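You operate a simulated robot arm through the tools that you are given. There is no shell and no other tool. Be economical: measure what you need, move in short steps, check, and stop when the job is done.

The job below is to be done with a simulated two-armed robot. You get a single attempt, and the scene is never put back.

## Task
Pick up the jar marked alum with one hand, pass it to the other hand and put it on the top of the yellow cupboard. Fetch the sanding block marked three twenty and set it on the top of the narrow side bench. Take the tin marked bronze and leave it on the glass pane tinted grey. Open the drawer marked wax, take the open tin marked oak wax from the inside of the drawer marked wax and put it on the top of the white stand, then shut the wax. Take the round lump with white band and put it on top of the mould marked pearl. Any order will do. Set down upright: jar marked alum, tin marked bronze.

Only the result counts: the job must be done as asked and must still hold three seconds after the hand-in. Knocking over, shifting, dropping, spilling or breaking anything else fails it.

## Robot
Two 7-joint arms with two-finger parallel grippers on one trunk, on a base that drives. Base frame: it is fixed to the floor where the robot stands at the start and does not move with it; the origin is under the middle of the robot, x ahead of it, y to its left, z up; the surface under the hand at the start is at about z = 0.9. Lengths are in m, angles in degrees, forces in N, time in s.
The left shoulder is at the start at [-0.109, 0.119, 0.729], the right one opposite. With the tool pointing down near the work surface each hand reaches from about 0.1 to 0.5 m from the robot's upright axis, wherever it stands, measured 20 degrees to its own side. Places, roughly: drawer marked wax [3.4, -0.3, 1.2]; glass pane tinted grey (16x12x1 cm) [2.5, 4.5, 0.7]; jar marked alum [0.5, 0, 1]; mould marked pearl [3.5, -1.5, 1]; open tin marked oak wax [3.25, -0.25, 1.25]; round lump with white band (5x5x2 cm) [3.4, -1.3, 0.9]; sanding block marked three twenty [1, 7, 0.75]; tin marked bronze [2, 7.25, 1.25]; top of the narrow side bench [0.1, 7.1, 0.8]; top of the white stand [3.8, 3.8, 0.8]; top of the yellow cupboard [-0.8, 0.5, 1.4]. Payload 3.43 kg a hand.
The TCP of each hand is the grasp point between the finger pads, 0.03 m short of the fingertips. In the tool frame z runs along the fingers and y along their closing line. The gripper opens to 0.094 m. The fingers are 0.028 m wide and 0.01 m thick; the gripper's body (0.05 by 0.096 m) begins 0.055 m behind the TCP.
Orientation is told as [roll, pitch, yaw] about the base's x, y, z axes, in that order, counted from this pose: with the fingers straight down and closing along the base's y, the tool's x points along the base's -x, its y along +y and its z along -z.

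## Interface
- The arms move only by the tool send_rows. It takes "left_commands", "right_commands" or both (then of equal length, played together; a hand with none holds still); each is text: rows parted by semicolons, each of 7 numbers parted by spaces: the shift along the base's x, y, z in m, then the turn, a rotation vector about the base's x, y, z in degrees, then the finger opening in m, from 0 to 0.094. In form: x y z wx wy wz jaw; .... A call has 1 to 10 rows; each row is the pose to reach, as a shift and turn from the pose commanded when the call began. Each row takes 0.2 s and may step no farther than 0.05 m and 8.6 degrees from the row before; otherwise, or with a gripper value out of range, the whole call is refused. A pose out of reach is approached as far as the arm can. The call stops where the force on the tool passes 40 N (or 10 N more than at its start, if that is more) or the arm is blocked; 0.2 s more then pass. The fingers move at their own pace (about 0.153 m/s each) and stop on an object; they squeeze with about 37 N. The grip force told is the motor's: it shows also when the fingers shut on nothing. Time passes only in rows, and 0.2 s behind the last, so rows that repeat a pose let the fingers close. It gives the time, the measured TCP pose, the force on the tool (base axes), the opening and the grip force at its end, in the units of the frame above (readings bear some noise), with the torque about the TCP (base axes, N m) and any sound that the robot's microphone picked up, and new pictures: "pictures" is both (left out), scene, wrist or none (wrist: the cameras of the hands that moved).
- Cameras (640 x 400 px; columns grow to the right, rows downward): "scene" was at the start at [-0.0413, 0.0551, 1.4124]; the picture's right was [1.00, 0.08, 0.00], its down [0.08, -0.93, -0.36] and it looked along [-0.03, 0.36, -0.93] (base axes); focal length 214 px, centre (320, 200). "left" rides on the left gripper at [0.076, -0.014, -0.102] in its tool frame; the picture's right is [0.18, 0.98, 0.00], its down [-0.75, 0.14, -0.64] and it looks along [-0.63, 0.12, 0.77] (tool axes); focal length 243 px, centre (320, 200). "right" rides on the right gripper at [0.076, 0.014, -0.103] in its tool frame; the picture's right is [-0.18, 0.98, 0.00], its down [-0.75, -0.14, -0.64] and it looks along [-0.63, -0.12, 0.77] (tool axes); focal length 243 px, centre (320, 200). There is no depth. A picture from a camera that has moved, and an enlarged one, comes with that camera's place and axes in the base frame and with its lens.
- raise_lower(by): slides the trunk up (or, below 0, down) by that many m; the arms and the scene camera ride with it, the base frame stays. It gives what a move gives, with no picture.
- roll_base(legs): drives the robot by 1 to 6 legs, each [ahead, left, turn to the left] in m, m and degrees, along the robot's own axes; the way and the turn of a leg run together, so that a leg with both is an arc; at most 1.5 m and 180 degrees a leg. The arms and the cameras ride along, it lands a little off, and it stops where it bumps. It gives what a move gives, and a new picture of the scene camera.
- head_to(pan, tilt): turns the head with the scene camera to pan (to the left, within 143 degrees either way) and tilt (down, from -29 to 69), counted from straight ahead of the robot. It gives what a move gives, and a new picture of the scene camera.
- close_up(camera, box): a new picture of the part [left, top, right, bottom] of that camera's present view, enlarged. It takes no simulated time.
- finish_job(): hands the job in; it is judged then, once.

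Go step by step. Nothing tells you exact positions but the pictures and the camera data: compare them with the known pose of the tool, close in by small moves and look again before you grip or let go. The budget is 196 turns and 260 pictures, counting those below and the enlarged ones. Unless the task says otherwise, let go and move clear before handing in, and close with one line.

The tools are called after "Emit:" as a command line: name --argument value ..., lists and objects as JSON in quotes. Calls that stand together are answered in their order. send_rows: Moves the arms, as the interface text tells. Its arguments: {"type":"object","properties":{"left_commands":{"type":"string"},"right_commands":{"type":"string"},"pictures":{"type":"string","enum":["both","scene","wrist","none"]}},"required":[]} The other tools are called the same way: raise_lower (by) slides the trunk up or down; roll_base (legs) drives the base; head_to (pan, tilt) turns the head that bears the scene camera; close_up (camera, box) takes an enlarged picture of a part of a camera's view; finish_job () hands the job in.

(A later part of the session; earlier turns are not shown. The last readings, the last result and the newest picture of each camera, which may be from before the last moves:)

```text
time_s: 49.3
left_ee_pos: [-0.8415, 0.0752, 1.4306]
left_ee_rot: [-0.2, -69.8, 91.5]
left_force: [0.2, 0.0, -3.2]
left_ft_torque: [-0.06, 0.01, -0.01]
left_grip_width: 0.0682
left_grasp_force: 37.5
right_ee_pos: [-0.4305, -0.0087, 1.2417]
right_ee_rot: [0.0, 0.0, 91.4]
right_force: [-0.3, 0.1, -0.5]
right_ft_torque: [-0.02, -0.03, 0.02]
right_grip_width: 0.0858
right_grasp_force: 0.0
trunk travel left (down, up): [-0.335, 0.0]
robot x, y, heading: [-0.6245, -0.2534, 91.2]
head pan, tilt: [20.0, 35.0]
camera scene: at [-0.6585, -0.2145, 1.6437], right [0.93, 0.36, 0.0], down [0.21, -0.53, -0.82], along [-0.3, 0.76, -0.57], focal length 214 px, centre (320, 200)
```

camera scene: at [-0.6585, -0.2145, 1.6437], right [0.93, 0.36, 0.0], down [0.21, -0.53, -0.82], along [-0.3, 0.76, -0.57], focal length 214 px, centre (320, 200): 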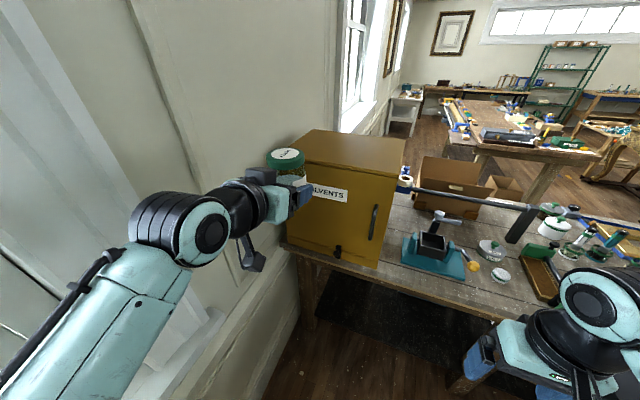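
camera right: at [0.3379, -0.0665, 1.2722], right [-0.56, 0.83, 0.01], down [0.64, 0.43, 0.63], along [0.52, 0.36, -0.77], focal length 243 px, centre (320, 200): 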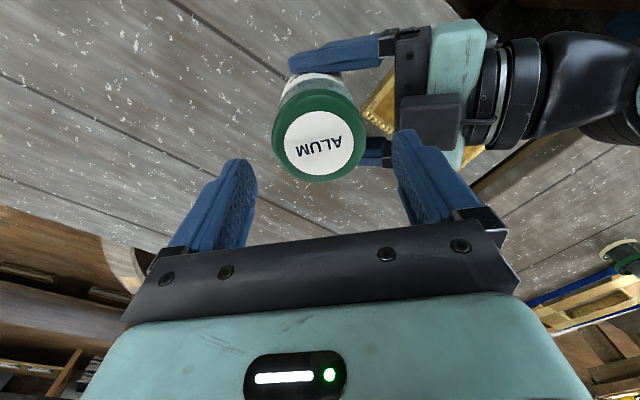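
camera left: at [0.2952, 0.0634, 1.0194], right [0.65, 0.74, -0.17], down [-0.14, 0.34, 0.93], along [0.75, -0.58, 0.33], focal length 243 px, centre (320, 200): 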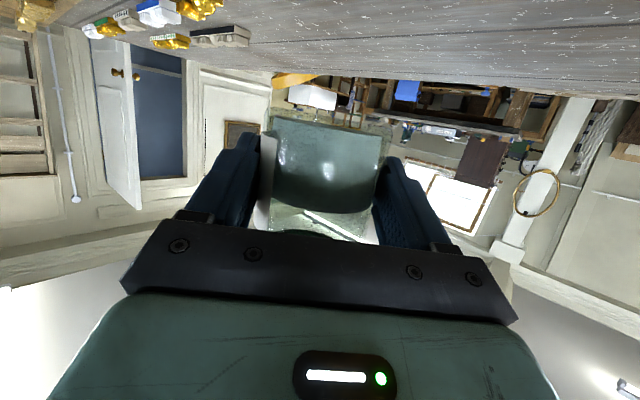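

Emit:
roll_base --legs '[[0.25, 0, -1.3]]'

```text
time_s: 51.1
left_ee_pos: [-0.8373, 0.3264, 1.4309]
left_ee_rot: [0.0, -70.0, 90.1]
left_force: [0.5, -0.1, -4.2]
left_ft_torque: [-0.03, -0.01, 0.0]
left_grip_width: 0.0683
left_grasp_force: 36.8
right_ee_pos: [-0.4289, 0.2333, 1.2416]
right_ee_rot: [0.0, 0.0, 90.1]
right_force: [-1.2, -0.3, 0.6]
right_ft_torque: [0.0, -0.03, 0.01]
right_grip_width: 0.0859
right_grasp_force: 0.0
trunk travel left (down, up): [-0.335, 0.0]
robot x, y, heading: [-0.6283, -0.003, 90.2]
head pan, tilt: [20.0, 35.0]
camera scene: at [-0.6608, 0.0326, 1.6435], right [0.94, 0.34, 0.0], down [0.2, -0.54, -0.82], along [-0.28, 0.77, -0.57], focal length 214 px, centre (320, 200)
```

scene: 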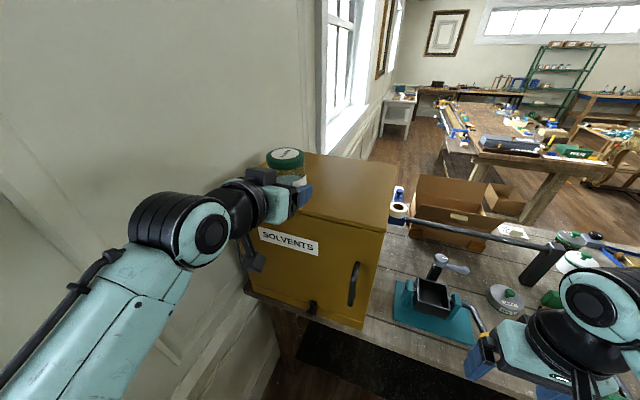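

The corner check gives a top of z≈1.345. Moving forward over the top now.

Emit:
send_rows --left_commands "0 0.04 0 0 0 0 0; 0 0.08 0 0 0 0 0; 0 0.115 0 0 0 0 0; 0 0.14 0 0 0 0 0; 0 0.14 -0.02 0 0 0 0; 0 0.14 -0.035 0 0 0 0" --pictures "both"

```text
time_s: 52.5
left_ee_pos: [-0.8365, 0.4668, 1.3955]
left_ee_rot: [0.0, -69.9, 90.1]
left_force: [-0.5, -0.7, -3.6]
left_ft_torque: [-0.05, 0.02, 0.04]
left_grip_width: 0.0682
left_grasp_force: 37.0
right_ee_pos: [-0.4295, 0.2358, 1.2423]
right_ee_rot: [0.0, 0.0, 90.0]
right_force: [0.0, -0.7, -0.8]
right_ft_torque: [-0.01, 0.02, -0.01]
right_grip_width: 0.0861
right_grasp_force: 0.0
trunk travel left (down, up): [-0.335, 0.0]
robot x, y, heading: [-0.6301, -0.0051, 90.0]
head pan, tilt: [20.0, 35.0]
camera scene: at [-0.6611, 0.0337, 1.6437], right [0.94, 0.34, 0.0], down [0.2, -0.54, -0.82], along [-0.28, 0.77, -0.57], focal length 214 px, centre (320, 200)
camera left: at [-0.8216, 0.3456, 1.36], right [-0.98, -0.07, -0.17], down [-0.14, -0.35, 0.93], along [-0.12, 0.94, 0.33], focal length 243 px, centre (320, 200)
```

scene: 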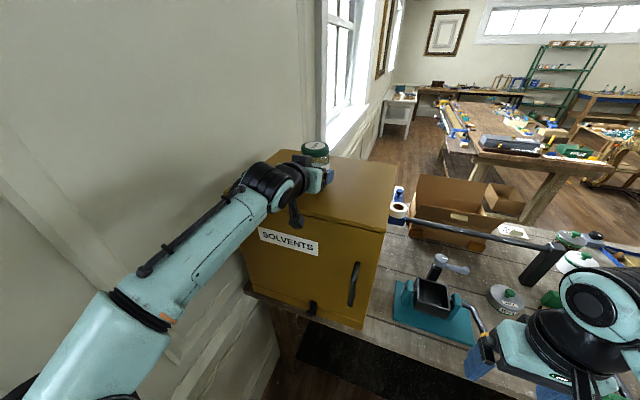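
left: 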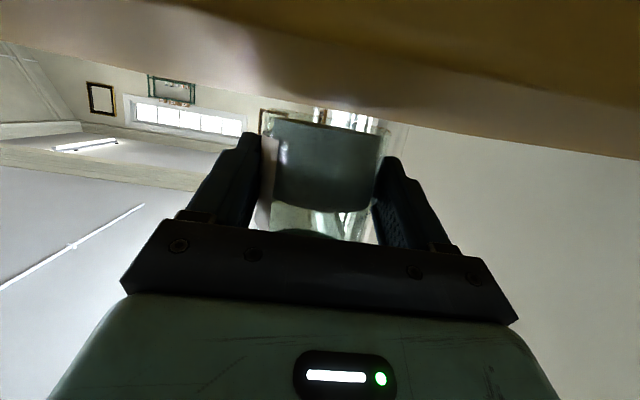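

Emit:
send_rows --left_commands "0 0 -0.004 0 0 0 0; 0 0 -0.008 0 0 0 0" --pictures "wrist"

Emit:
close_up --camera "scene" --box '[240, 120, 400, 220]'

```text
time_s: 53.1
left_ee_pos: [-0.837, 0.4667, 1.3875]
left_ee_rot: [0.0, -70.1, 90.2]
left_force: [-0.3, -0.4, -4.8]
left_ft_torque: [-0.07, 0.01, 0.0]
left_grip_width: 0.068
left_grasp_force: 36.8
right_ee_pos: [-0.4289, 0.2348, 1.2426]
right_ee_rot: [0.0, 0.0, 90.1]
right_force: [-0.9, 0.4, 0.0]
right_ft_torque: [-0.02, 0.0, 0.01]
right_grip_width: 0.086
right_grasp_force: 0.1
trunk travel left (down, up): [-0.335, 0.0]
robot x, y, heading: [-0.632, -0.0032, 90.0]
head pan, tilt: [20.0, 35.0]
camera left: at [-0.8221, 0.3455, 1.3522], right [-0.98, -0.07, -0.17], down [-0.14, -0.35, 0.93], along [-0.12, 0.94, 0.33], focal length 243 px, centre (320, 200)
```

left: 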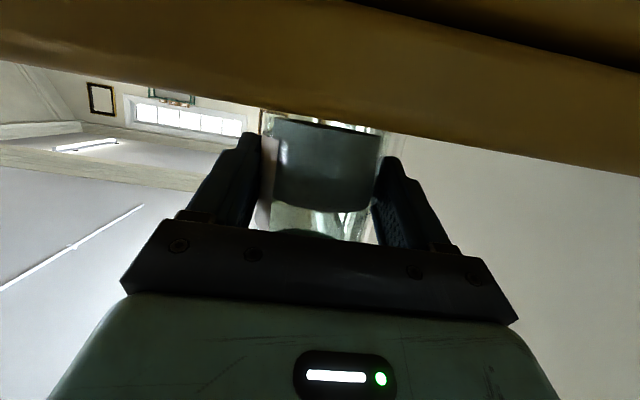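

```text
4.00 times, centred on (320, 170) of scene
camera zoom: at [-0.661, 0.0336, 1.6437], right [0.94, 0.34, 0.0], down [0.2, -0.54, -0.82], along [-0.28, 0.77, -0.57], focal length 858 px, centre (320, 320)
```

zoom: 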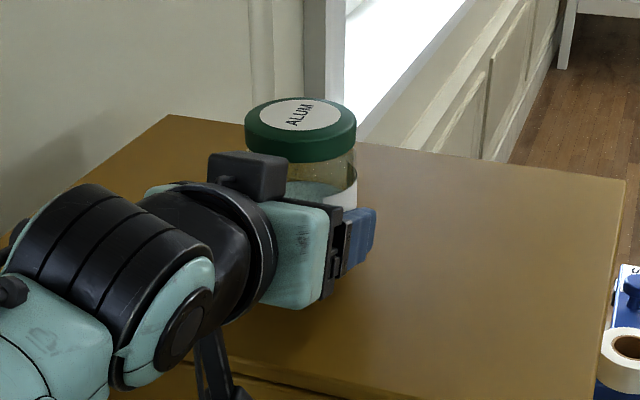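

Emit:
send_rows --left_commands "0 0 -0.002 0 0 0 0; 0 0 -0.004 0 0 0 0; 0 0 -0.004 0 0 0 0" --pictures "wrist"

```text
time_s: 53.9
left_ee_pos: [-0.8361, 0.4664, 1.3878]
left_ee_rot: [0.2, -70.4, 90.0]
left_force: [-3.2, 6.4, 15.9]
left_ft_torque: [-0.19, 0.05, 0.02]
left_grip_width: 0.068
left_grasp_force: 36.9
right_ee_pos: [-0.4294, 0.2339, 1.243]
right_ee_rot: [0.1, 0.1, 90.1]
right_force: [-0.4, -0.5, 0.3]
right_ft_torque: [0.02, -0.01, 0.0]
right_grip_width: 0.0857
right_grasp_force: 0.1
trunk travel left (down, up): [-0.335, 0.0]
robot x, y, heading: [-0.631, -0.0045, 90.0]
head pan, tilt: [20.0, 35.0]
camera left: at [-0.8214, 0.3448, 1.3509], right [-0.98, -0.06, -0.17], down [-0.14, -0.35, 0.93], along [-0.12, 0.93, 0.34], focal length 243 px, centre (320, 200)
```

left: 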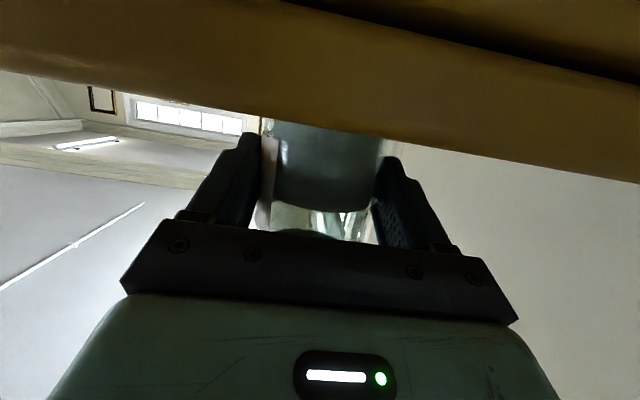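

Contact reads about 16 N, and the torque fits the jar's base. I'll ease up 1.5 mm, open, and retreat straight back.

Emit:
send_rows --left_commands "0 0 0.002 0 0 0 0; 0 0 0.002 0 0 0 0.075; 0 0 0.002 0 0 0 0.094; 0 0 0.002 0 0 0 0.094; 0 -0.03 0.004 0 0 0 0.094; 0 -0.07 0.006 0 0 0 0.094; 0 -0.11 0.01 0 0 0 0.094; 0 -0.15 0.02 0 0 0 0.094" --pictures "scene"

Emit:
close_up --camera "scene" --box '[240, 100, 400, 200]'

```text
time_s: 55.7
left_ee_pos: [-0.8355, 0.3133, 1.4038]
left_ee_rot: [-0.2, -70.0, 90.2]
left_force: [-0.4, 0.1, -0.2]
left_ft_torque: [0.01, 0.03, 0.02]
left_grip_width: 0.094
left_grasp_force: 0.2
right_ee_pos: [-0.4296, 0.2338, 1.2417]
right_ee_rot: [-0.1, -0.1, 90.1]
right_force: [-0.8, 0.2, 0.3]
right_ft_torque: [0.02, 0.0, -0.01]
right_grip_width: 0.086
right_grasp_force: 0.1
trunk travel left (down, up): [-0.335, 0.0]
robot x, y, heading: [-0.6306, -0.005, 90.2]
head pan, tilt: [20.0, 35.0]
camera scene: at [-0.6607, 0.0315, 1.6437], right [0.94, 0.34, 0.0], down [0.2, -0.54, -0.82], along [-0.28, 0.77, -0.57], focal length 214 px, centre (320, 200)
```

scene: 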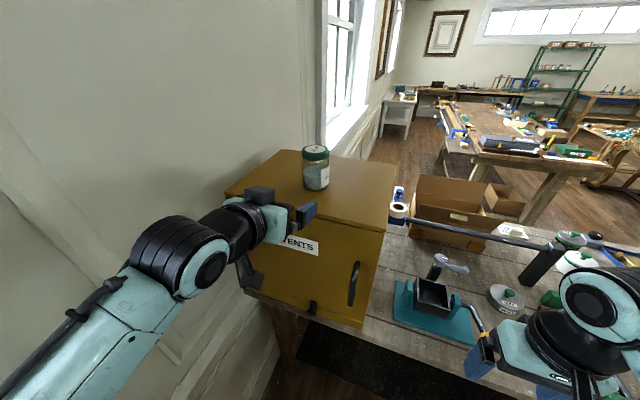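

```text
4.00 times, centred on (320, 150) of scene
camera zoom: at [-0.6607, 0.0315, 1.6437], right [0.94, 0.34, 0.0], down [0.2, -0.54, -0.82], along [-0.28, 0.77, -0.57], focal length 858 px, centre (320, 400)
```

zoom: 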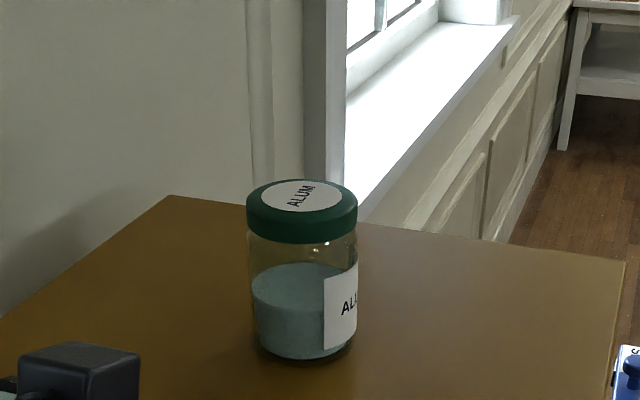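

The jar stands upright on the cupboard. I'll back off and turn the left hand back down to its travel pose.

Emit:
roll_base --legs '[[-0.25, 0, 0], [0, 0, -90]]'

Emit:
send_rows --left_commands "0 0 -0.02 0 8 0 0.08; -0.01 0 -0.04 0 16 0 0.08; -0.02 0 -0.06 0 24 0 0.08; -0.03 0 -0.08 0 32 0 0.08; -0.04 0 -0.1 0 40 0 0.08; -0.05 0 -0.12 0 48 0 0.08; -0.06 0 -0.14 0 56 0 0.08; -0.07 0 -0.16 0 64 0 0.08; -0.08 0 -0.18 0 70 0 0.08" --pictures "none"

Emit:
head_to --pan -35 --tilt 25

```text
time_s: 61.3
left_ee_pos: [-0.3137, -0.0355, 1.4059]
left_ee_rot: [0.0, -70.0, 1.3]
left_force: [-0.1, -0.5, 0.0]
left_ft_torque: [-0.02, 0.0, 0.0]
left_grip_width: 0.0938
left_grasp_force: 0.0
right_ee_pos: [-0.3865, -0.4441, 1.2416]
right_ee_rot: [-0.1, 0.1, 1.4]
right_force: [0.2, 0.4, 0.3]
right_ft_torque: [0.04, 0.03, -0.02]
right_grip_width: 0.086
right_grasp_force: 0.0
trunk travel left (down, up): [-0.335, 0.0]
robot x, y, heading: [-0.6305, -0.2478, 1.2]
head pan, tilt: [20.0, 35.0]
camera scene: at [-0.5927, -0.2183, 1.6437], right [0.36, -0.93, 0.0], down [-0.53, -0.21, -0.82], along [0.76, 0.3, -0.57], focal length 214 px, centre (320, 200)
```

scene: 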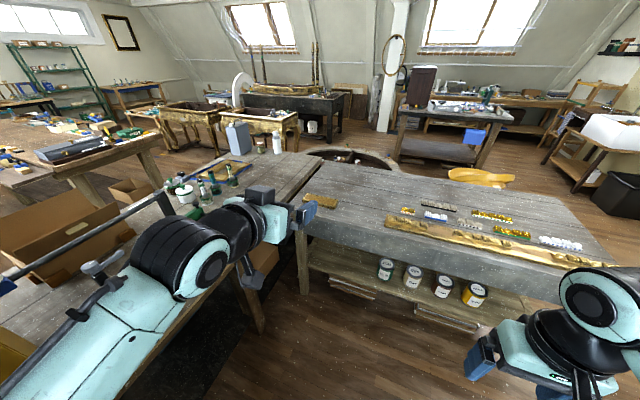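

```text
time_s: 63.3
left_ee_pos: [-0.3932, -0.0335, 1.2249]
left_ee_rot: [1.2, 0.1, 0.5]
left_force: [-0.2, -0.1, 0.4]
left_ft_torque: [0.01, 0.0, -0.02]
left_grip_width: 0.0803
left_grasp_force: 0.1
right_ee_pos: [-0.3861, -0.4459, 1.2424]
right_ee_rot: [0.0, 0.1, 1.5]
right_force: [-0.3, -0.5, 0.8]
right_ft_torque: [-0.02, 0.01, -0.03]
right_grip_width: 0.0862
right_grasp_force: 0.0
trunk travel left (down, up): [-0.335, 0.0]
robot x, y, heading: [-0.6281, -0.2459, 1.2]
head pan, tilt: [20.0, 35.0]
```

```text
time_s: 64.5
left_ee_pos: [-0.393, -0.0352, 1.2246]
left_ee_rot: [1.3, 0.0, 0.5]
left_force: [-0.3, -0.7, 0.2]
left_ft_torque: [-0.01, -0.04, -0.01]
left_grip_width: 0.0801
left_grasp_force: 0.2
right_ee_pos: [-0.3861, -0.446, 1.2423]
right_ee_rot: [-0.1, -0.1, 1.3]
right_force: [-0.4, 0.5, 0.0]
right_ft_torque: [-0.05, 0.04, -0.01]
right_grip_width: 0.0862
right_grasp_force: 0.1
trunk travel left (down, up): [-0.335, 0.0]
robot x, y, heading: [-0.6313, -0.2481, 1.3]
head pan, tilt: [-35.0, 25.0]
camera scene: at [-0.5979, -0.3013, 1.6595], right [-0.55, -0.83, 0.0], down [-0.35, 0.23, -0.91], along [0.75, -0.5, -0.42], focal length 214 px, centre (320, 200)
```

scene: 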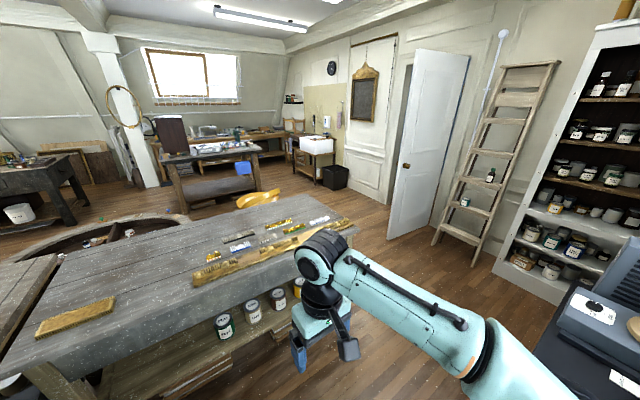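

Clear floor lies to the right between the table end (y≈-1.17) and the door. I'll go around that way and look again.

Emit:
roll_base --legs '[[0.43, 0, -1.2], [0, -1.5, 0], [1.4, 0, 0]]'

Emit:
head_to --pan 15 --tilt 25

```text
time_s: 86.5
left_ee_pos: [1.4572, -1.5286, 1.225]
left_ee_rot: [1.2, 0.1, -1.5]
left_force: [0.1, 0.5, 0.1]
left_ft_torque: [0.02, 0.02, -0.01]
left_grip_width: 0.0799
left_grasp_force: 0.0
right_ee_pos: [1.4493, -1.9375, 1.2422]
right_ee_rot: [0.0, 0.0, -0.7]
right_force: [0.1, -0.1, 0.3]
right_ft_torque: [0.01, 0.01, 0.02]
right_grip_width: 0.0861
right_grasp_force: 0.1
trunk travel left (down, up): [-0.335, 0.0]
robot x, y, heading: [1.2177, -1.7357, -0.4]
head pan, tilt: [-35.0, 25.0]
camera scene: at [1.2427, -1.787, 1.6594], right [-0.58, -0.81, 0.0], down [-0.34, 0.25, -0.91], along [0.74, -0.53, -0.42], focal length 214 px, centre (320, 200)
```

scene: 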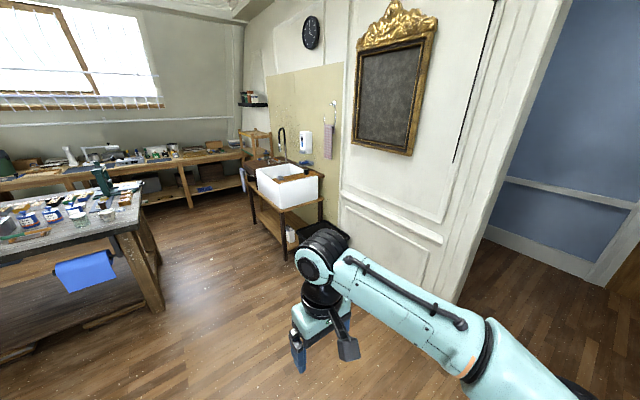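

```text
time_s: 87.7
left_ee_pos: [1.4576, -1.5286, 1.2247]
left_ee_rot: [1.3, 0.0, -1.4]
left_force: [0.3, -0.1, 1.2]
left_ft_torque: [-0.03, 0.0, -0.02]
left_grip_width: 0.0801
left_grasp_force: 0.0
right_ee_pos: [1.4511, -1.9373, 1.2424]
right_ee_rot: [0.0, 0.0, -0.6]
right_force: [-0.2, -0.3, 0.1]
right_ft_torque: [-0.01, -0.03, -0.03]
right_grip_width: 0.086
right_grasp_force: 0.0
trunk travel left (down, up): [-0.335, 0.0]
robot x, y, heading: [1.2152, -1.7319, -0.6]
head pan, tilt: [15.0, 25.0]
camera scene: at [1.2573, -1.7106, 1.6595], right [0.25, -0.97, 0.0], down [-0.41, -0.1, -0.91], along [0.88, 0.22, -0.42], focal length 214 px, centre (320, 200)
```

scene: 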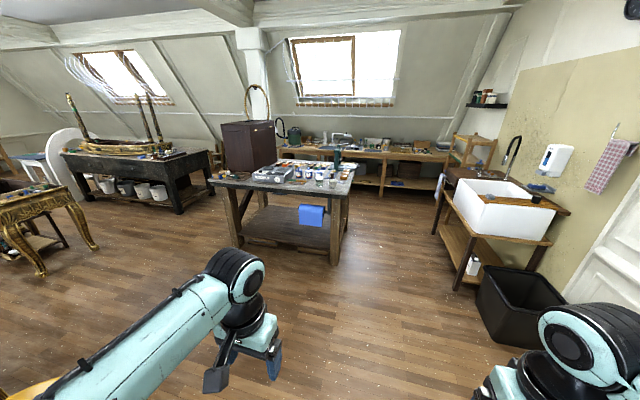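

The work table's front edge is near x≈3.1, y -1.45..-0.1. I'll drive up near its right part and look down at it.

Emit:
roll_base --legs '[[1.3, 0, 0.6], [0, 0.45, 0]]'

Emit:
head_to --pan 0 --tilt 40

Emit:
close_up --camera "scene" --box '[200, 40, 440, 190]'

```text
time_s: 98.3
left_ee_pos: [2.7443, -1.0809, 1.2249]
left_ee_rot: [1.4, 0.0, -0.9]
left_force: [0.5, 0.0, -0.1]
left_ft_torque: [-0.02, -0.01, -0.01]
left_grip_width: 0.0801
left_grasp_force: 0.1
right_ee_pos: [2.7413, -1.4914, 1.2427]
right_ee_rot: [0.0, 0.0, 0.0]
right_force: [-0.5, -0.4, -0.4]
right_ft_torque: [-0.02, 0.03, -0.01]
right_grip_width: 0.0861
right_grasp_force: 0.0
trunk travel left (down, up): [-0.335, 0.0]
robot x, y, heading: [2.5016, -1.2856, 0.1]
head pan, tilt: [15.0, 25.0]
camera scene: at [2.5466, -1.265, 1.6595], right [0.26, -0.97, 0.0], down [-0.41, -0.11, -0.91], along [0.88, 0.23, -0.42], focal length 214 px, centre (320, 200)
```

scene: 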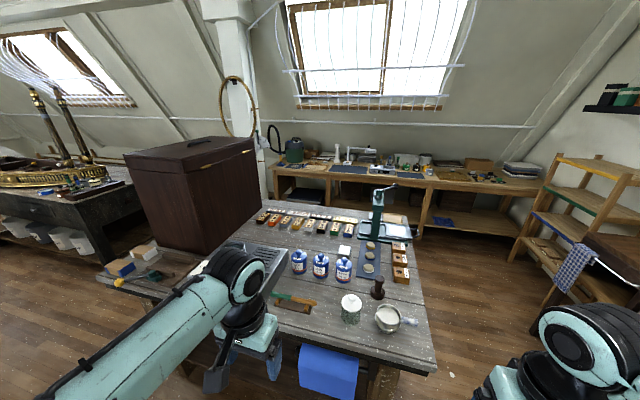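

```text
time_s: 99.1
left_ee_pos: [2.744, -1.0804, 1.2249]
left_ee_rot: [1.3, 0.1, -0.9]
left_force: [0.1, -0.6, 0.3]
left_ft_torque: [-0.01, -0.04, 0.01]
left_grip_width: 0.0798
left_grasp_force: 0.1
right_ee_pos: [2.7408, -1.4896, 1.2423]
right_ee_rot: [-0.1, 0.1, 0.0]
right_force: [-0.1, -0.1, 0.2]
right_ft_torque: [-0.01, -0.04, 0.01]
right_grip_width: 0.0861
right_grasp_force: 0.0
trunk travel left (down, up): [-0.335, 0.0]
robot x, y, heading: [2.5015, -1.2872, 0.2]
head pan, tilt: [0.0, 40.0]
camera scene: at [2.5426, -1.2888, 1.6362], right [0.0, -1.0, 0.0], down [-0.64, 0.0, -0.77], along [0.77, 0.0, -0.64], focal length 214 px, centre (320, 200)
```

scene: 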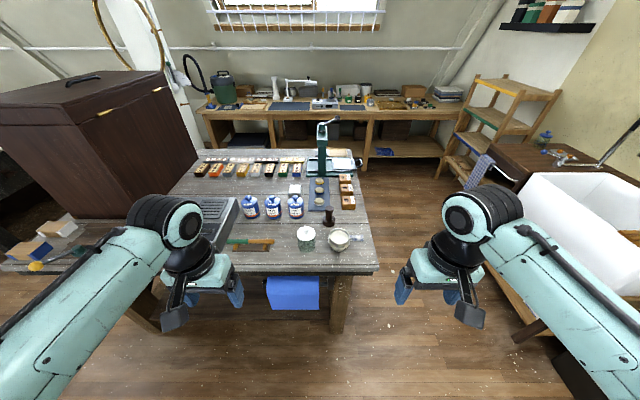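

```text
2.67 times, centred on (320, 115) of scene
camera zoom: at [2.5426, -1.2888, 1.6362], right [0.0, -1.0, 0.0], down [-0.64, 0.0, -0.77], along [0.77, 0.0, -0.64], focal length 572 px, centre (320, 427)
```

zoom: 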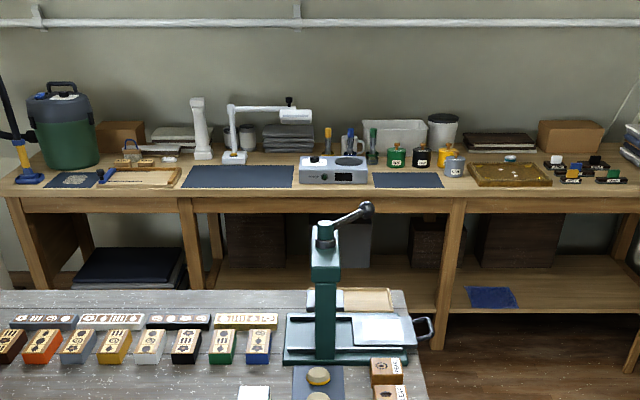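

Emit:
close_up --camera "scene" --box '[288, 160, 368, 210]'

Emit:
close_up --camera "scene" --box '[180, 140, 340, 240]'

```text
8.00 times, centred on (328, 185) of scene
camera zoom: at [2.5426, -1.2888, 1.6362], right [0.0, -1.0, 0.0], down [-0.64, 0.0, -0.77], along [0.77, 0.0, -0.64], focal length 1716 px, centre (256, 320)
```

zoom: 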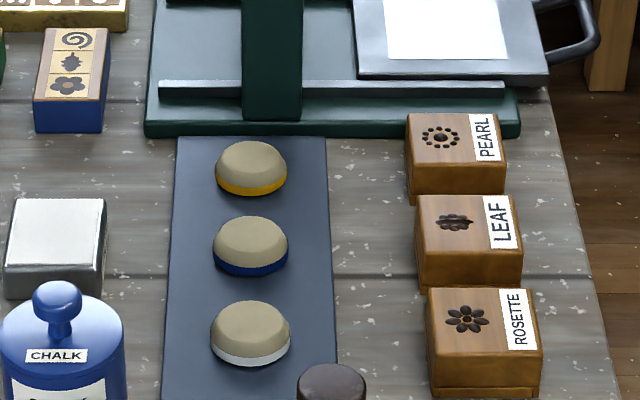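

```text
4.00 times, centred on (260, 190) of scene
camera zoom: at [2.5426, -1.2888, 1.6362], right [0.0, -1.0, 0.0], down [-0.64, 0.0, -0.77], along [0.77, 0.0, -0.64], focal length 858 px, centre (560, 240)
```

zoom: 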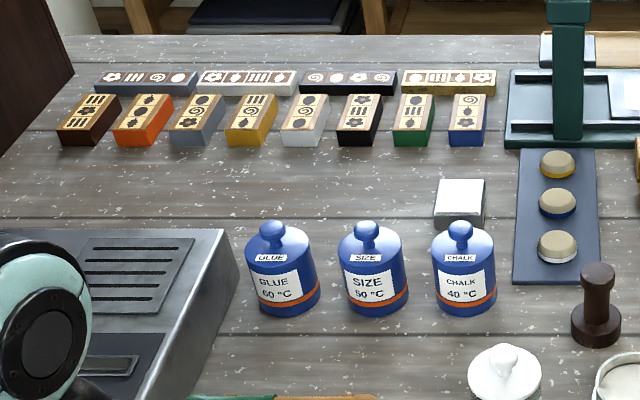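

White-band lump is at about [3.40, -1.285], pearl mould at [3.556, -1.434]. The table's right end (y≈-1.51) looks like the best stance, so I'll check the space to the right.

Emit:
head_to --pan -45 --tilt 45

```text
time_s: 100.2
left_ee_pos: [2.7442, -1.0797, 1.2252]
left_ee_rot: [1.3, 0.0, -0.9]
left_force: [0.1, -0.2, -0.2]
left_ft_torque: [-0.02, 0.0, -0.02]
left_grip_width: 0.0802
left_grasp_force: 0.0
right_ee_pos: [2.7408, -1.4902, 1.2418]
right_ee_rot: [0.1, 0.0, 0.0]
right_force: [0.3, -0.3, -0.3]
right_ft_torque: [0.03, 0.0, 0.01]
right_grip_width: 0.0859
right_grasp_force: 0.0
trunk travel left (down, up): [-0.335, 0.0]
robot x, y, heading: [2.5019, -1.2875, 0.1]
head pan, tilt: [-45.0, 45.0]
camera scene: at [2.5152, -1.3463, 1.6289], right [-0.71, -0.71, 0.0], down [-0.5, 0.5, -0.71], along [0.5, -0.5, -0.71], focal length 214 px, centre (320, 200)
```

scene: 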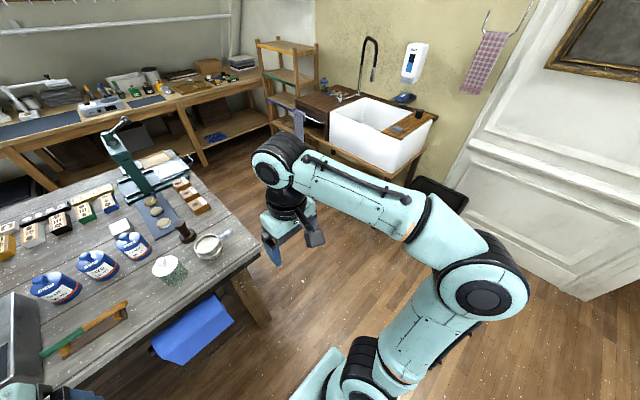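

Emit:
roll_base --legs '[[0, -0.68, 0], [0.86, 0, 0], [0, 0, 90], [0.22, 0, 0]]'

Emit:
head_to --pan 0 --tilt 60

```text
time_s: 115.8
left_ee_pos: [3.1464, -1.502, 1.2251]
left_ee_rot: [1.3, 0.0, 89.1]
left_force: [-0.6, 1.6, 0.4]
left_ft_torque: [0.02, -0.02, -0.03]
left_grip_width: 0.0801
left_grasp_force: 0.2
right_ee_pos: [3.556, -1.505, 1.2429]
right_ee_rot: [-0.1, 0.0, 89.9]
right_force: [-0.6, 0.1, 0.4]
right_ft_torque: [-0.01, 0.0, -0.01]
right_grip_width: 0.086
right_grasp_force: 0.0
trunk travel left (down, up): [-0.335, 0.0]
robot x, y, heading: [3.3533, -1.7409, 90.0]
head pan, tilt: [-45.0, 45.0]
camera scene: at [3.4108, -1.7314, 1.6287], right [0.71, -0.71, 0.0], down [-0.5, -0.5, -0.71], along [0.5, 0.5, -0.71], focal length 214 px, centre (320, 200)
```

scene: 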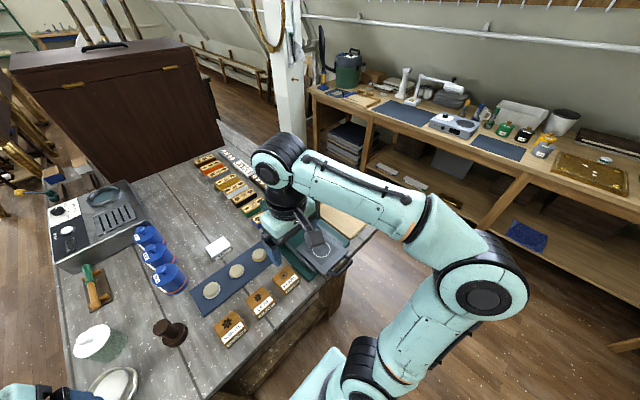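

```text
time_s: 116.9
left_ee_pos: [3.1457, -1.5013, 1.2248]
left_ee_rot: [1.2, -0.1, 89.1]
left_force: [0.2, -0.5, -0.1]
left_ft_torque: [0.01, 0.03, 0.04]
left_grip_width: 0.0802
left_grasp_force: 0.0
right_ee_pos: [3.5553, -1.5041, 1.2418]
right_ee_rot: [0.0, 0.1, 90.0]
right_force: [-0.6, 0.1, -0.3]
right_ft_torque: [0.0, 0.0, -0.02]
right_grip_width: 0.0859
right_grasp_force: 0.1
trunk travel left (down, up): [-0.335, 0.0]
robot x, y, heading: [3.3525, -1.7425, 89.8]
head pan, tilt: [0.0, 60.0]
camera scene: at [3.3534, -1.7216, 1.6094], right [1.0, 0.0, 0.0], down [0.0, -0.87, -0.5], along [0.0, 0.5, -0.87], focal length 214 px, centre (320, 200)
```

scene: 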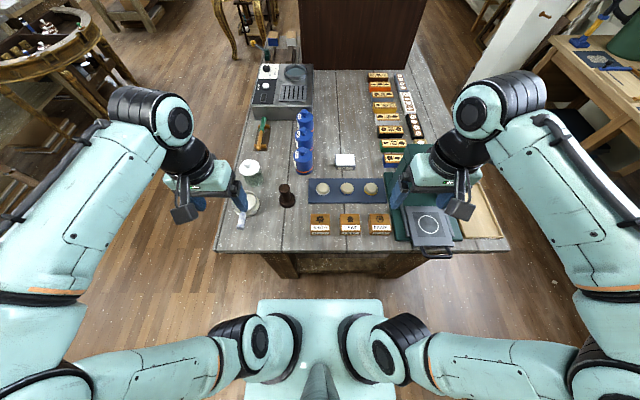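

Emit:
close_up --camera "scene" --box '[280, 160, 440, 260]'

Emit:
roll_base --legs '[[0.07, 0, 0]]'

```text
4.00 times, centred on (360, 210) of scene
camera zoom: at [3.3534, -1.7216, 1.6094], right [1.0, 0.0, 0.0], down [0.0, -0.87, -0.5], along [0.0, 0.5, -0.87], focal length 858 px, centre (160, 160)
```

zoom: 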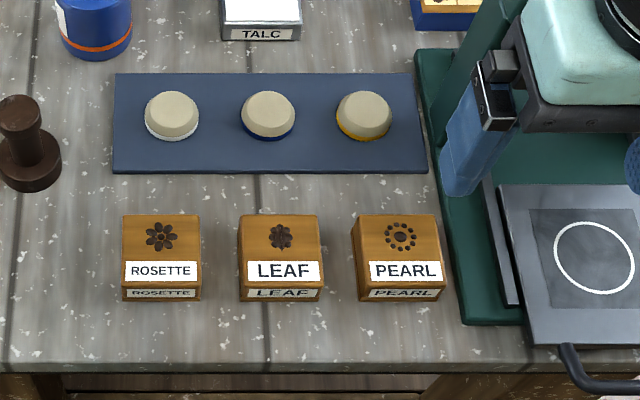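

```text
time_s: 118.0
left_ee_pos: [3.157, -1.4384, 1.2238]
left_ee_rot: [1.3, 0.3, 88.8]
left_force: [0.7, -0.3, -0.1]
left_ft_torque: [-0.02, -0.02, -0.03]
left_grip_width: 0.0799
left_grasp_force: 0.0
right_ee_pos: [3.5652, -1.4462, 1.2426]
right_ee_rot: [-0.1, 0.2, 89.6]
right_force: [0.6, 0.5, 0.0]
right_ft_torque: [-0.06, -0.01, -0.01]
right_grip_width: 0.086
right_grasp_force: 0.0
trunk travel left (down, up): [-0.335, 0.0]
robot x, y, heading: [3.3696, -1.6858, 89.5]
head pan, tilt: [0.0, 60.0]
stopped in leg 1: the robot was blocked; the commanded pose is now the measured one
camera scene: at [3.3622, -1.66, 1.6096], right [1.0, -0.01, 0.0], down [-0.01, -0.87, -0.5], along [0.01, 0.5, -0.87], focal length 214 px, centre (320, 200)
```

scene: 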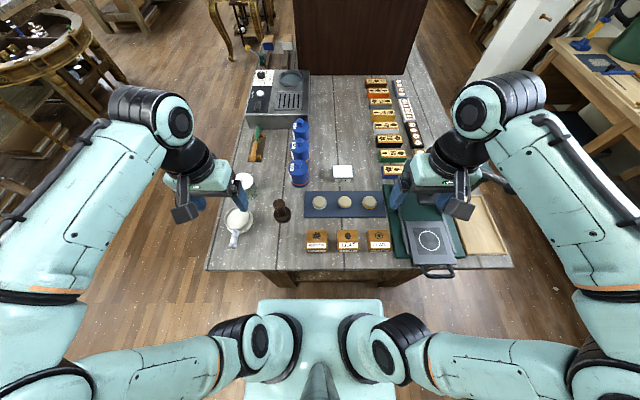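

The base bumped the table lightly, so I'll ease back 1 cm. Lump is at ≈[3.366, -1.27]; moving the right hand above it.

Emit:
roll_base --legs '[[-0.01, 0, 0]]'

Emit:
send_rows --right_commands "-0.04 0 0 0 0 0 0.086; -0.08 0.01 0 0 0 0 0.086; -0.12 0.04 -0.02 0 0 0 0.086; -0.15 0.07 -0.04 0 0 0 0.086; -0.18 0.09 -0.07 0 0 0 0.086; -0.2 0.11 -0.1 0 0 0 0.086; -0.2 0.13 -0.14 0 0 0 0.086; -0.2 0.14 -0.18 0 0 0 0.086" --pictures "both"

```text
time_s: 118.7
left_ee_pos: [3.1602, -1.4499, 1.225]
left_ee_rot: [1.3, 0.2, 88.6]
left_force: [0.6, -0.1, 0.9]
left_ft_torque: [0.02, -0.02, -0.01]
left_grip_width: 0.0801
left_grasp_force: 0.0
right_ee_pos: [3.5682, -1.4566, 1.2427]
right_ee_rot: [0.0, 0.0, 89.7]
right_force: [0.4, 0.8, -0.5]
right_ft_torque: [0.0, 0.01, 0.01]
right_grip_width: 0.086
right_grasp_force: 0.0
trunk travel left (down, up): [-0.335, 0.0]
robot x, y, heading: [3.3652, -1.6894, 89.4]
head pan, tilt: [0.0, 60.0]
camera scene: at [3.3652, -1.6721, 1.6096], right [1.0, -0.01, 0.0], down [-0.01, -0.87, -0.5], along [0.0, 0.5, -0.87], focal length 214 px, centre (320, 200)
```

scene: 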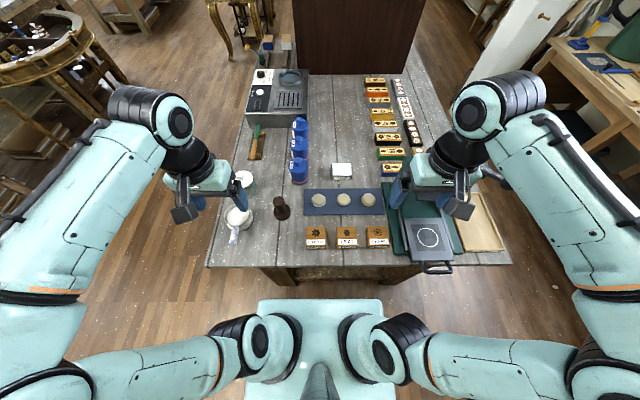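

```text
refused: row 3 steps farther than a row can; nothing moved
```

Emit:
send_rows --right_commands "-0.04 0 0 0 0 0 0.086; -0.08 0.01 0 0 0 0 0.086; -0.11 0.03 -0.02 0 0 0 0.086; -0.14 0.05 -0.045 0 0 0 0.086; -0.17 0.07 -0.07 0 0 0 0.086; -0.2 0.09 -0.1 0 0 0 0.086; -0.2 0.12 -0.13 0 0 0 0.086; -0.2 0.14 -0.17 0 0 0 0.086" --pictures "both"

```text
time_s: 120.5
left_ee_pos: [3.159, -1.4513, 1.2243]
left_ee_rot: [1.2, 0.0, 88.6]
left_force: [0.3, 0.1, 0.1]
left_ft_torque: [-0.01, 0.02, 0.0]
left_grip_width: 0.0801
left_grasp_force: 0.0
right_ee_pos: [3.3684, -1.3181, 1.0725]
right_ee_rot: [0.0, 0.1, 89.6]
right_force: [0.5, 0.2, 0.5]
right_ft_torque: [-0.05, -0.03, 0.01]
right_grip_width: 0.0863
right_grasp_force: 0.1
trunk travel left (down, up): [-0.335, 0.0]
robot x, y, heading: [3.3638, -1.6974, 89.7]
head pan, tilt: [0.0, 60.0]
camera scene: at [3.3644, -1.6732, 1.6094], right [1.0, -0.01, 0.0], down [-0.01, -0.87, -0.5], along [0.0, 0.5, -0.87], focal length 214 px, centre (320, 200)
camera right: at [3.3543, -1.3942, 1.1755], right [-0.98, 0.19, 0.0], down [0.15, 0.75, 0.64], along [0.12, 0.63, -0.77], focal length 243 px, centre (320, 200)
```

scene: 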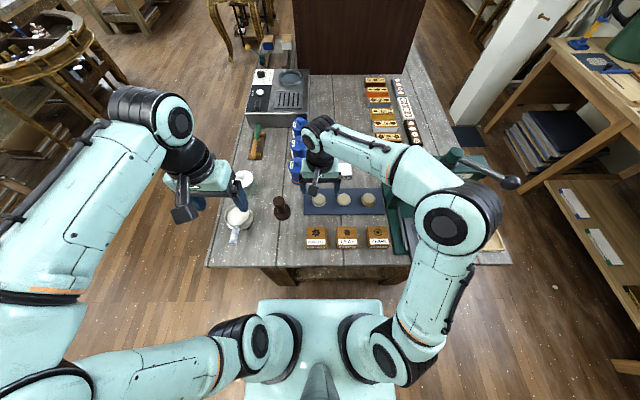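
right: 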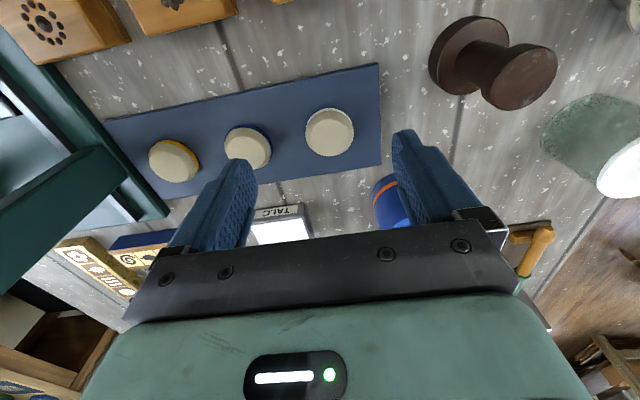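

The lump is centred at [3.365, -1.277]. Going down over it with the fingers partly closed.

Emit:
send_rows --right_commands "-0.003 0.03 -0.02 0 0 0 0.08; -0.003 0.041 -0.06 0 0 0 0.08; -0.003 0.041 -0.1 0 0 0 0.08; -0.003 0.041 -0.12 0 0 0 0.08" --pictures "wrist"

```text
time_s: 121.5
left_ee_pos: [3.1604, -1.4539, 1.2258]
left_ee_rot: [1.3, -0.3, 88.6]
left_force: [-0.3, 0.2, 0.4]
left_ft_torque: [0.02, 0.02, 0.0]
left_grip_width: 0.0798
left_grasp_force: 0.0
right_ee_pos: [3.3642, -1.278, 0.9579]
right_ee_rot: [0.2, -0.6, 89.6]
right_force: [2.3, -3.1, 31.7]
right_ft_torque: [-0.48, -1.55, -0.13]
right_grip_width: 0.0809
right_grasp_force: 1.2
trunk travel left (down, up): [-0.335, 0.0]
robot x, y, heading: [3.3663, -1.6934, 89.5]
head pan, tilt: [0.0, 60.0]
camera right: at [3.3512, -1.355, 1.0605], right [-0.98, 0.19, 0.01], down [0.15, 0.75, 0.65], along [0.12, 0.64, -0.76], focal length 243 px, centre (320, 200)
```

right: 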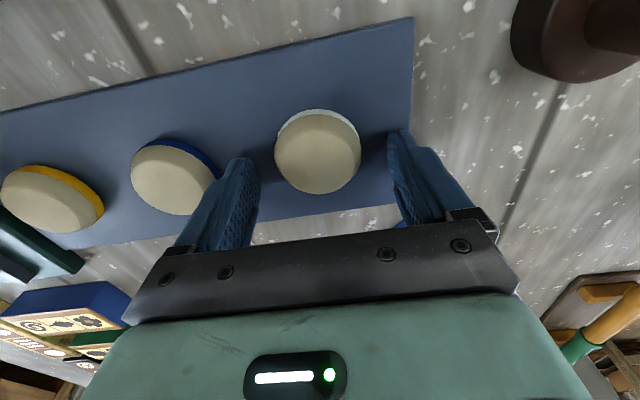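

The fingertips touched the mat: the table is higher than I assumed, mat at z≈0.928. I'll ease up 4 mm and close.

Emit:
send_rows --right_commands "0.001 0 0.006 0 0 0 0.08; 0.001 0 0.006 0 0 0 0.05; 0.001 0 0.006 0 0 0 0.03; 0.001 0 0.006 0 0 0 0.02; 0.001 0 0.006 0 0 0 0.02" --pictures "wrist"

```text
time_s: 122.7
left_ee_pos: [3.1588, -1.4515, 1.2243]
left_ee_rot: [1.2, 0.0, 88.6]
left_force: [0.8, -0.5, 0.2]
left_ft_torque: [0.03, -0.01, 0.02]
left_grip_width: 0.0799
left_grasp_force: 0.1
right_ee_pos: [3.3662, -1.2779, 0.9586]
right_ee_rot: [0.0, 0.1, 89.6]
right_force: [0.2, 0.4, 0.2]
right_ft_torque: [-0.02, -0.05, 0.04]
right_grip_width: 0.0485
right_grasp_force: 36.9
trunk travel left (down, up): [-0.335, 0.0]
robot x, y, heading: [3.3631, -1.6935, 89.4]
head pan, tilt: [0.0, 60.0]
camera right: at [3.3523, -1.354, 1.0613], right [-0.98, 0.19, 0.0], down [0.15, 0.75, 0.64], along [0.12, 0.63, -0.77], focal length 243 px, centre (320, 200)
```

right: 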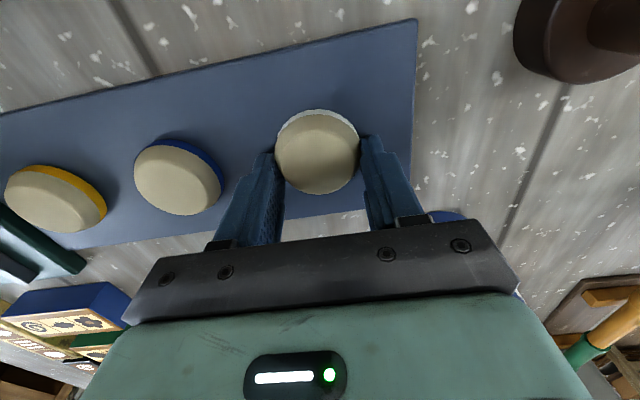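

Gripped. Lifting slowly and heading to just short of the pearl mould for a look.

Emit:
send_rows --right_commands "0 0 0.01 0 0 0 0.02; 0 0 0.03 0 0 0 0.02; 0 0 0.06 0 0 0 0.02; 0 -0.02 0.09 0 0 0 0.02; 0.02 -0.06 0.1 0 0 0 0.02; 0.05 -0.1 0.1 0 0 0 0.02; 0.08 -0.13 0.1 0 0 0 0.02; 0.12 -0.16 0.1 0 0 0 0.02; 0.15 -0.19 0.1 0 0 0 0.02; 0.174 -0.21 0.1 0 0 0 0.02" --pictures "both"

```text
time_s: 124.9
left_ee_pos: [3.1601, -1.4529, 1.2249]
left_ee_rot: [1.3, 0.1, 88.7]
left_force: [-0.6, 0.3, 0.4]
left_ft_torque: [-0.01, 0.05, 0.01]
left_grip_width: 0.0799
left_grasp_force: 0.1
right_ee_pos: [3.5438, -1.4876, 1.059]
right_ee_rot: [-0.1, 0.0, 89.5]
right_force: [0.8, -0.6, -0.4]
right_ft_torque: [-0.02, -0.04, 0.01]
right_grip_width: 0.0482
right_grasp_force: 37.4
trunk travel left (down, up): [-0.335, 0.0]
robot x, y, heading: [3.365, -1.6933, 89.9]
head pan, tilt: [0.0, 60.0]
camera scene: at [3.3653, -1.6745, 1.6094], right [1.0, -0.01, 0.0], down [-0.01, -0.87, -0.5], along [0.0, 0.5, -0.87], focal length 214 px, centre (320, 200)
camera right: at [3.5296, -1.564, 1.1619], right [-0.98, 0.19, 0.0], down [0.15, 0.75, 0.64], along [0.12, 0.63, -0.77], focal length 243 px, centre (320, 200)
```

scene: 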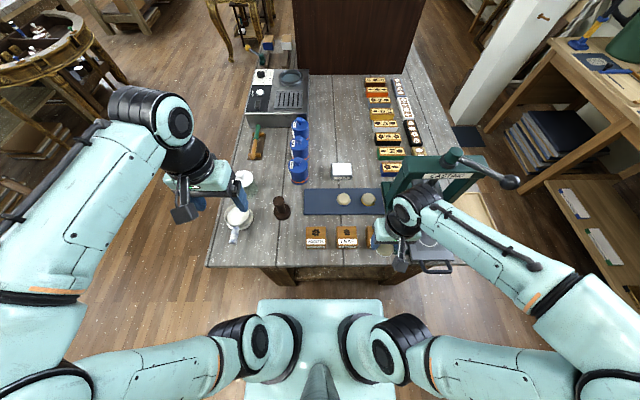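
right: 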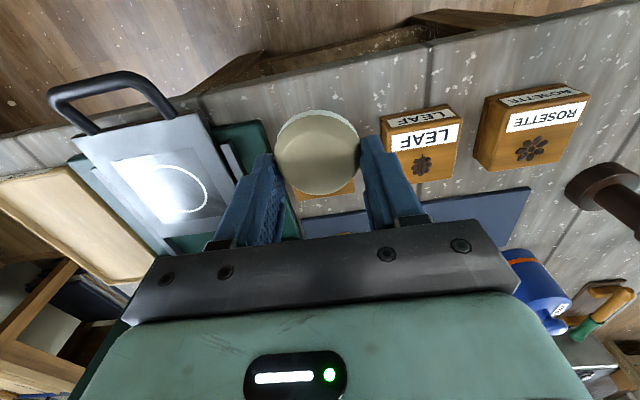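

The pearl mould's top is about [3.552, -1.44, ~0.97]. Moving over it and lowering partway.

Emit:
send_rows --right_commands "0.008 0.025 0 0 0 0 0.02; 0.008 0.047 0 0 0 0 0.02; 0.008 0.047 -0.02 0 0 0 0.02; 0.008 0.047 -0.042 0 0 0 0.02" --pictures "both"

Emit:
close_up --camera "scene" --box '[320, 170, 480, 270]'

```text
time_s: 125.9
left_ee_pos: [3.16, -1.4514, 1.2252]
left_ee_rot: [1.2, 0.1, 88.6]
left_force: [0.6, 0.3, -0.3]
left_ft_torque: [0.03, 0.02, 0.02]
left_grip_width: 0.0799
left_grasp_force: 0.1
right_ee_pos: [3.5495, -1.4383, 1.0161]
right_ee_rot: [-0.1, 0.0, 89.6]
right_force: [-0.1, -0.3, 0.1]
right_ft_torque: [-0.05, -0.02, 0.02]
right_grip_width: 0.0485
right_grasp_force: 36.6
trunk travel left (down, up): [-0.335, 0.0]
robot x, y, heading: [3.3671, -1.698, 89.5]
head pan, tilt: [0.0, 60.0]
camera scene: at [3.3648, -1.6734, 1.6094], right [1.0, -0.01, 0.0], down [-0.01, -0.87, -0.5], along [0.0, 0.5, -0.87], focal length 214 px, centre (320, 200)
camera right: at [3.5359, -1.515, 1.1196], right [-0.98, 0.19, 0.0], down [0.15, 0.75, 0.64], along [0.12, 0.63, -0.77], focal length 243 px, centre (320, 200)
```

scene: 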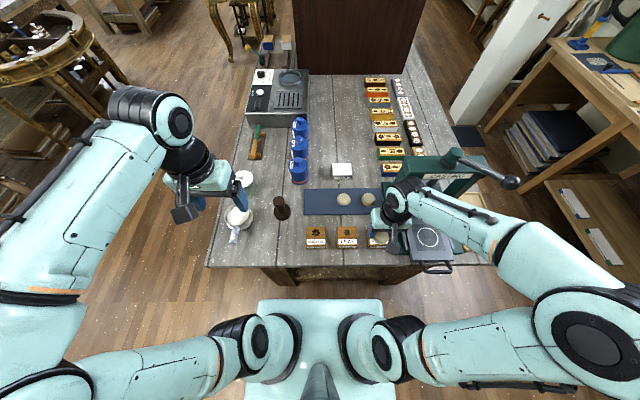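
right: 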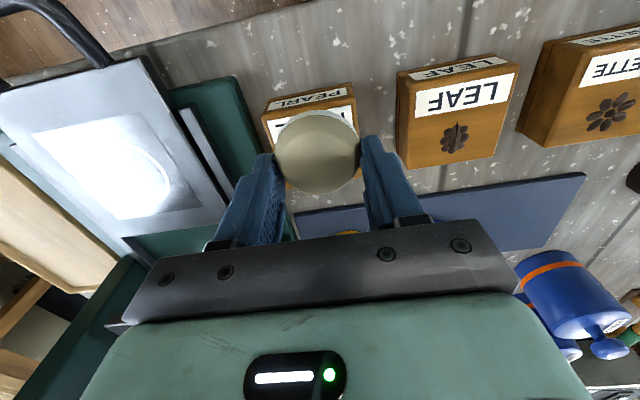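

```text
4.00 times, centred on (400, 220) of scene
camera zoom: at [3.3648, -1.6734, 1.6094], right [1.0, -0.01, 0.0], down [-0.01, -0.87, -0.5], along [0.0, 0.5, -0.87], focal length 858 px, centre (0, 120)
```

zoom: 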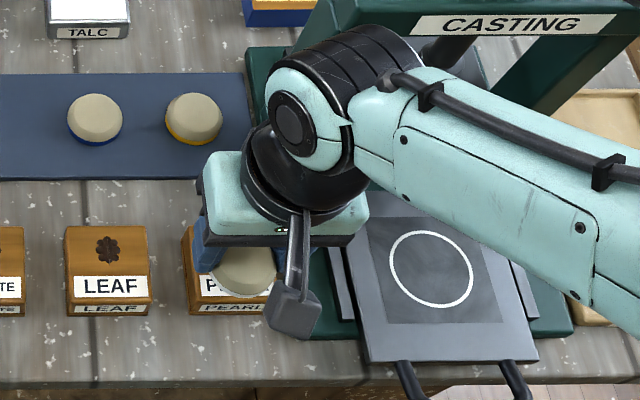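

Nearly centred; a tiny correction, then lower slowly until contact.

Emit:
send_rows --right_commands "-0.003 0.003 -0.005 0 0 0 0.02; -0.003 0.003 -0.009 0 0 0 0.02; -0.003 0.003 -0.012 0 0 0 0.02" --pictures "wrist"

```text
time_s: 126.7
left_ee_pos: [3.1597, -1.4521, 1.224]
left_ee_rot: [1.2, -0.1, 88.6]
left_force: [0.3, 0.2, -0.1]
left_ft_torque: [0.03, 0.01, 0.0]
left_grip_width: 0.0802
left_grasp_force: 0.0
right_ee_pos: [3.5453, -1.4371, 1.0044]
right_ee_rot: [0.0, 0.1, 89.6]
right_force: [0.3, 0.5, -0.2]
right_ft_torque: [0.0, -0.01, 0.04]
right_grip_width: 0.0487
right_grasp_force: 36.8
trunk travel left (down, up): [-0.335, 0.0]
robot x, y, heading: [3.3661, -1.6931, 89.5]
head pan, tilt: [0.0, 60.0]
camera right: at [3.5315, -1.5135, 1.1074], right [-0.98, 0.19, 0.0], down [0.15, 0.75, 0.64], along [0.12, 0.63, -0.77], focal length 243 px, centre (320, 200)
```

right: 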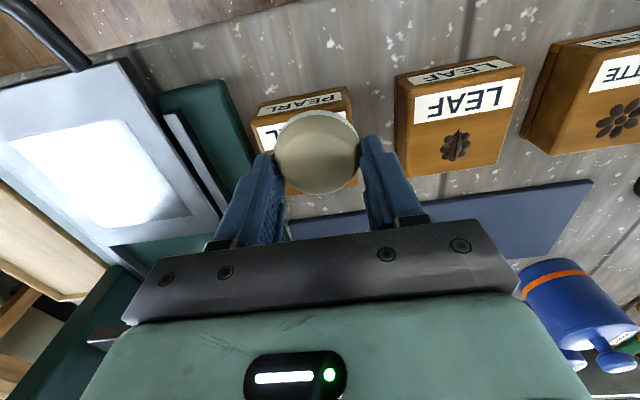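

Emit:
send_rows --right_commands "0.003 -0.002 -0.004 0 0 0 0.02; 0.004 -0.003 -0.008 0 0 0 0.02; 0.004 -0.003 -0.012 0 0 0 0.02; 0.004 -0.003 -0.016 0 0 0 0.02" --pictures "wrist"

```text
time_s: 127.7
left_ee_pos: [3.16, -1.4521, 1.2237]
left_ee_rot: [1.2, 0.0, 88.7]
left_force: [0.5, 0.5, 0.3]
left_ft_torque: [0.02, 0.03, 0.01]
left_grip_width: 0.0799
left_grasp_force: 0.0
right_ee_pos: [3.5496, -1.4409, 0.989]
right_ee_rot: [0.1, -0.1, 89.6]
right_force: [0.4, 0.0, 0.1]
right_ft_torque: [0.02, 0.0, 0.04]
right_grip_width: 0.0485
right_grasp_force: 36.7
trunk travel left (down, up): [-0.335, 0.0]
robot x, y, heading: [3.365, -1.6916, 89.4]
head pan, tilt: [0.0, 60.0]
camera right: at [3.5354, -1.517, 1.0922], right [-0.98, 0.19, 0.0], down [0.15, 0.75, 0.64], along [0.12, 0.63, -0.77], focal length 243 px, centre (320, 200)
```

right: 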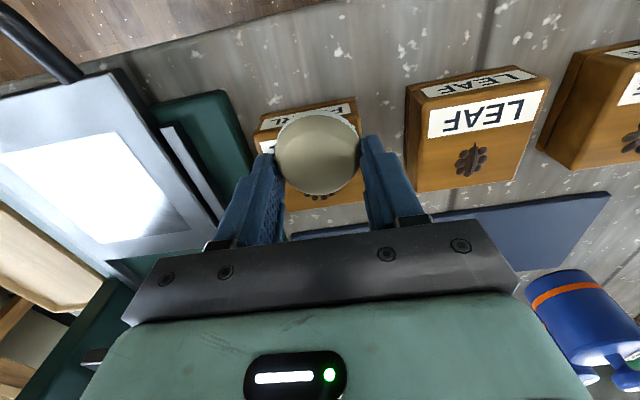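

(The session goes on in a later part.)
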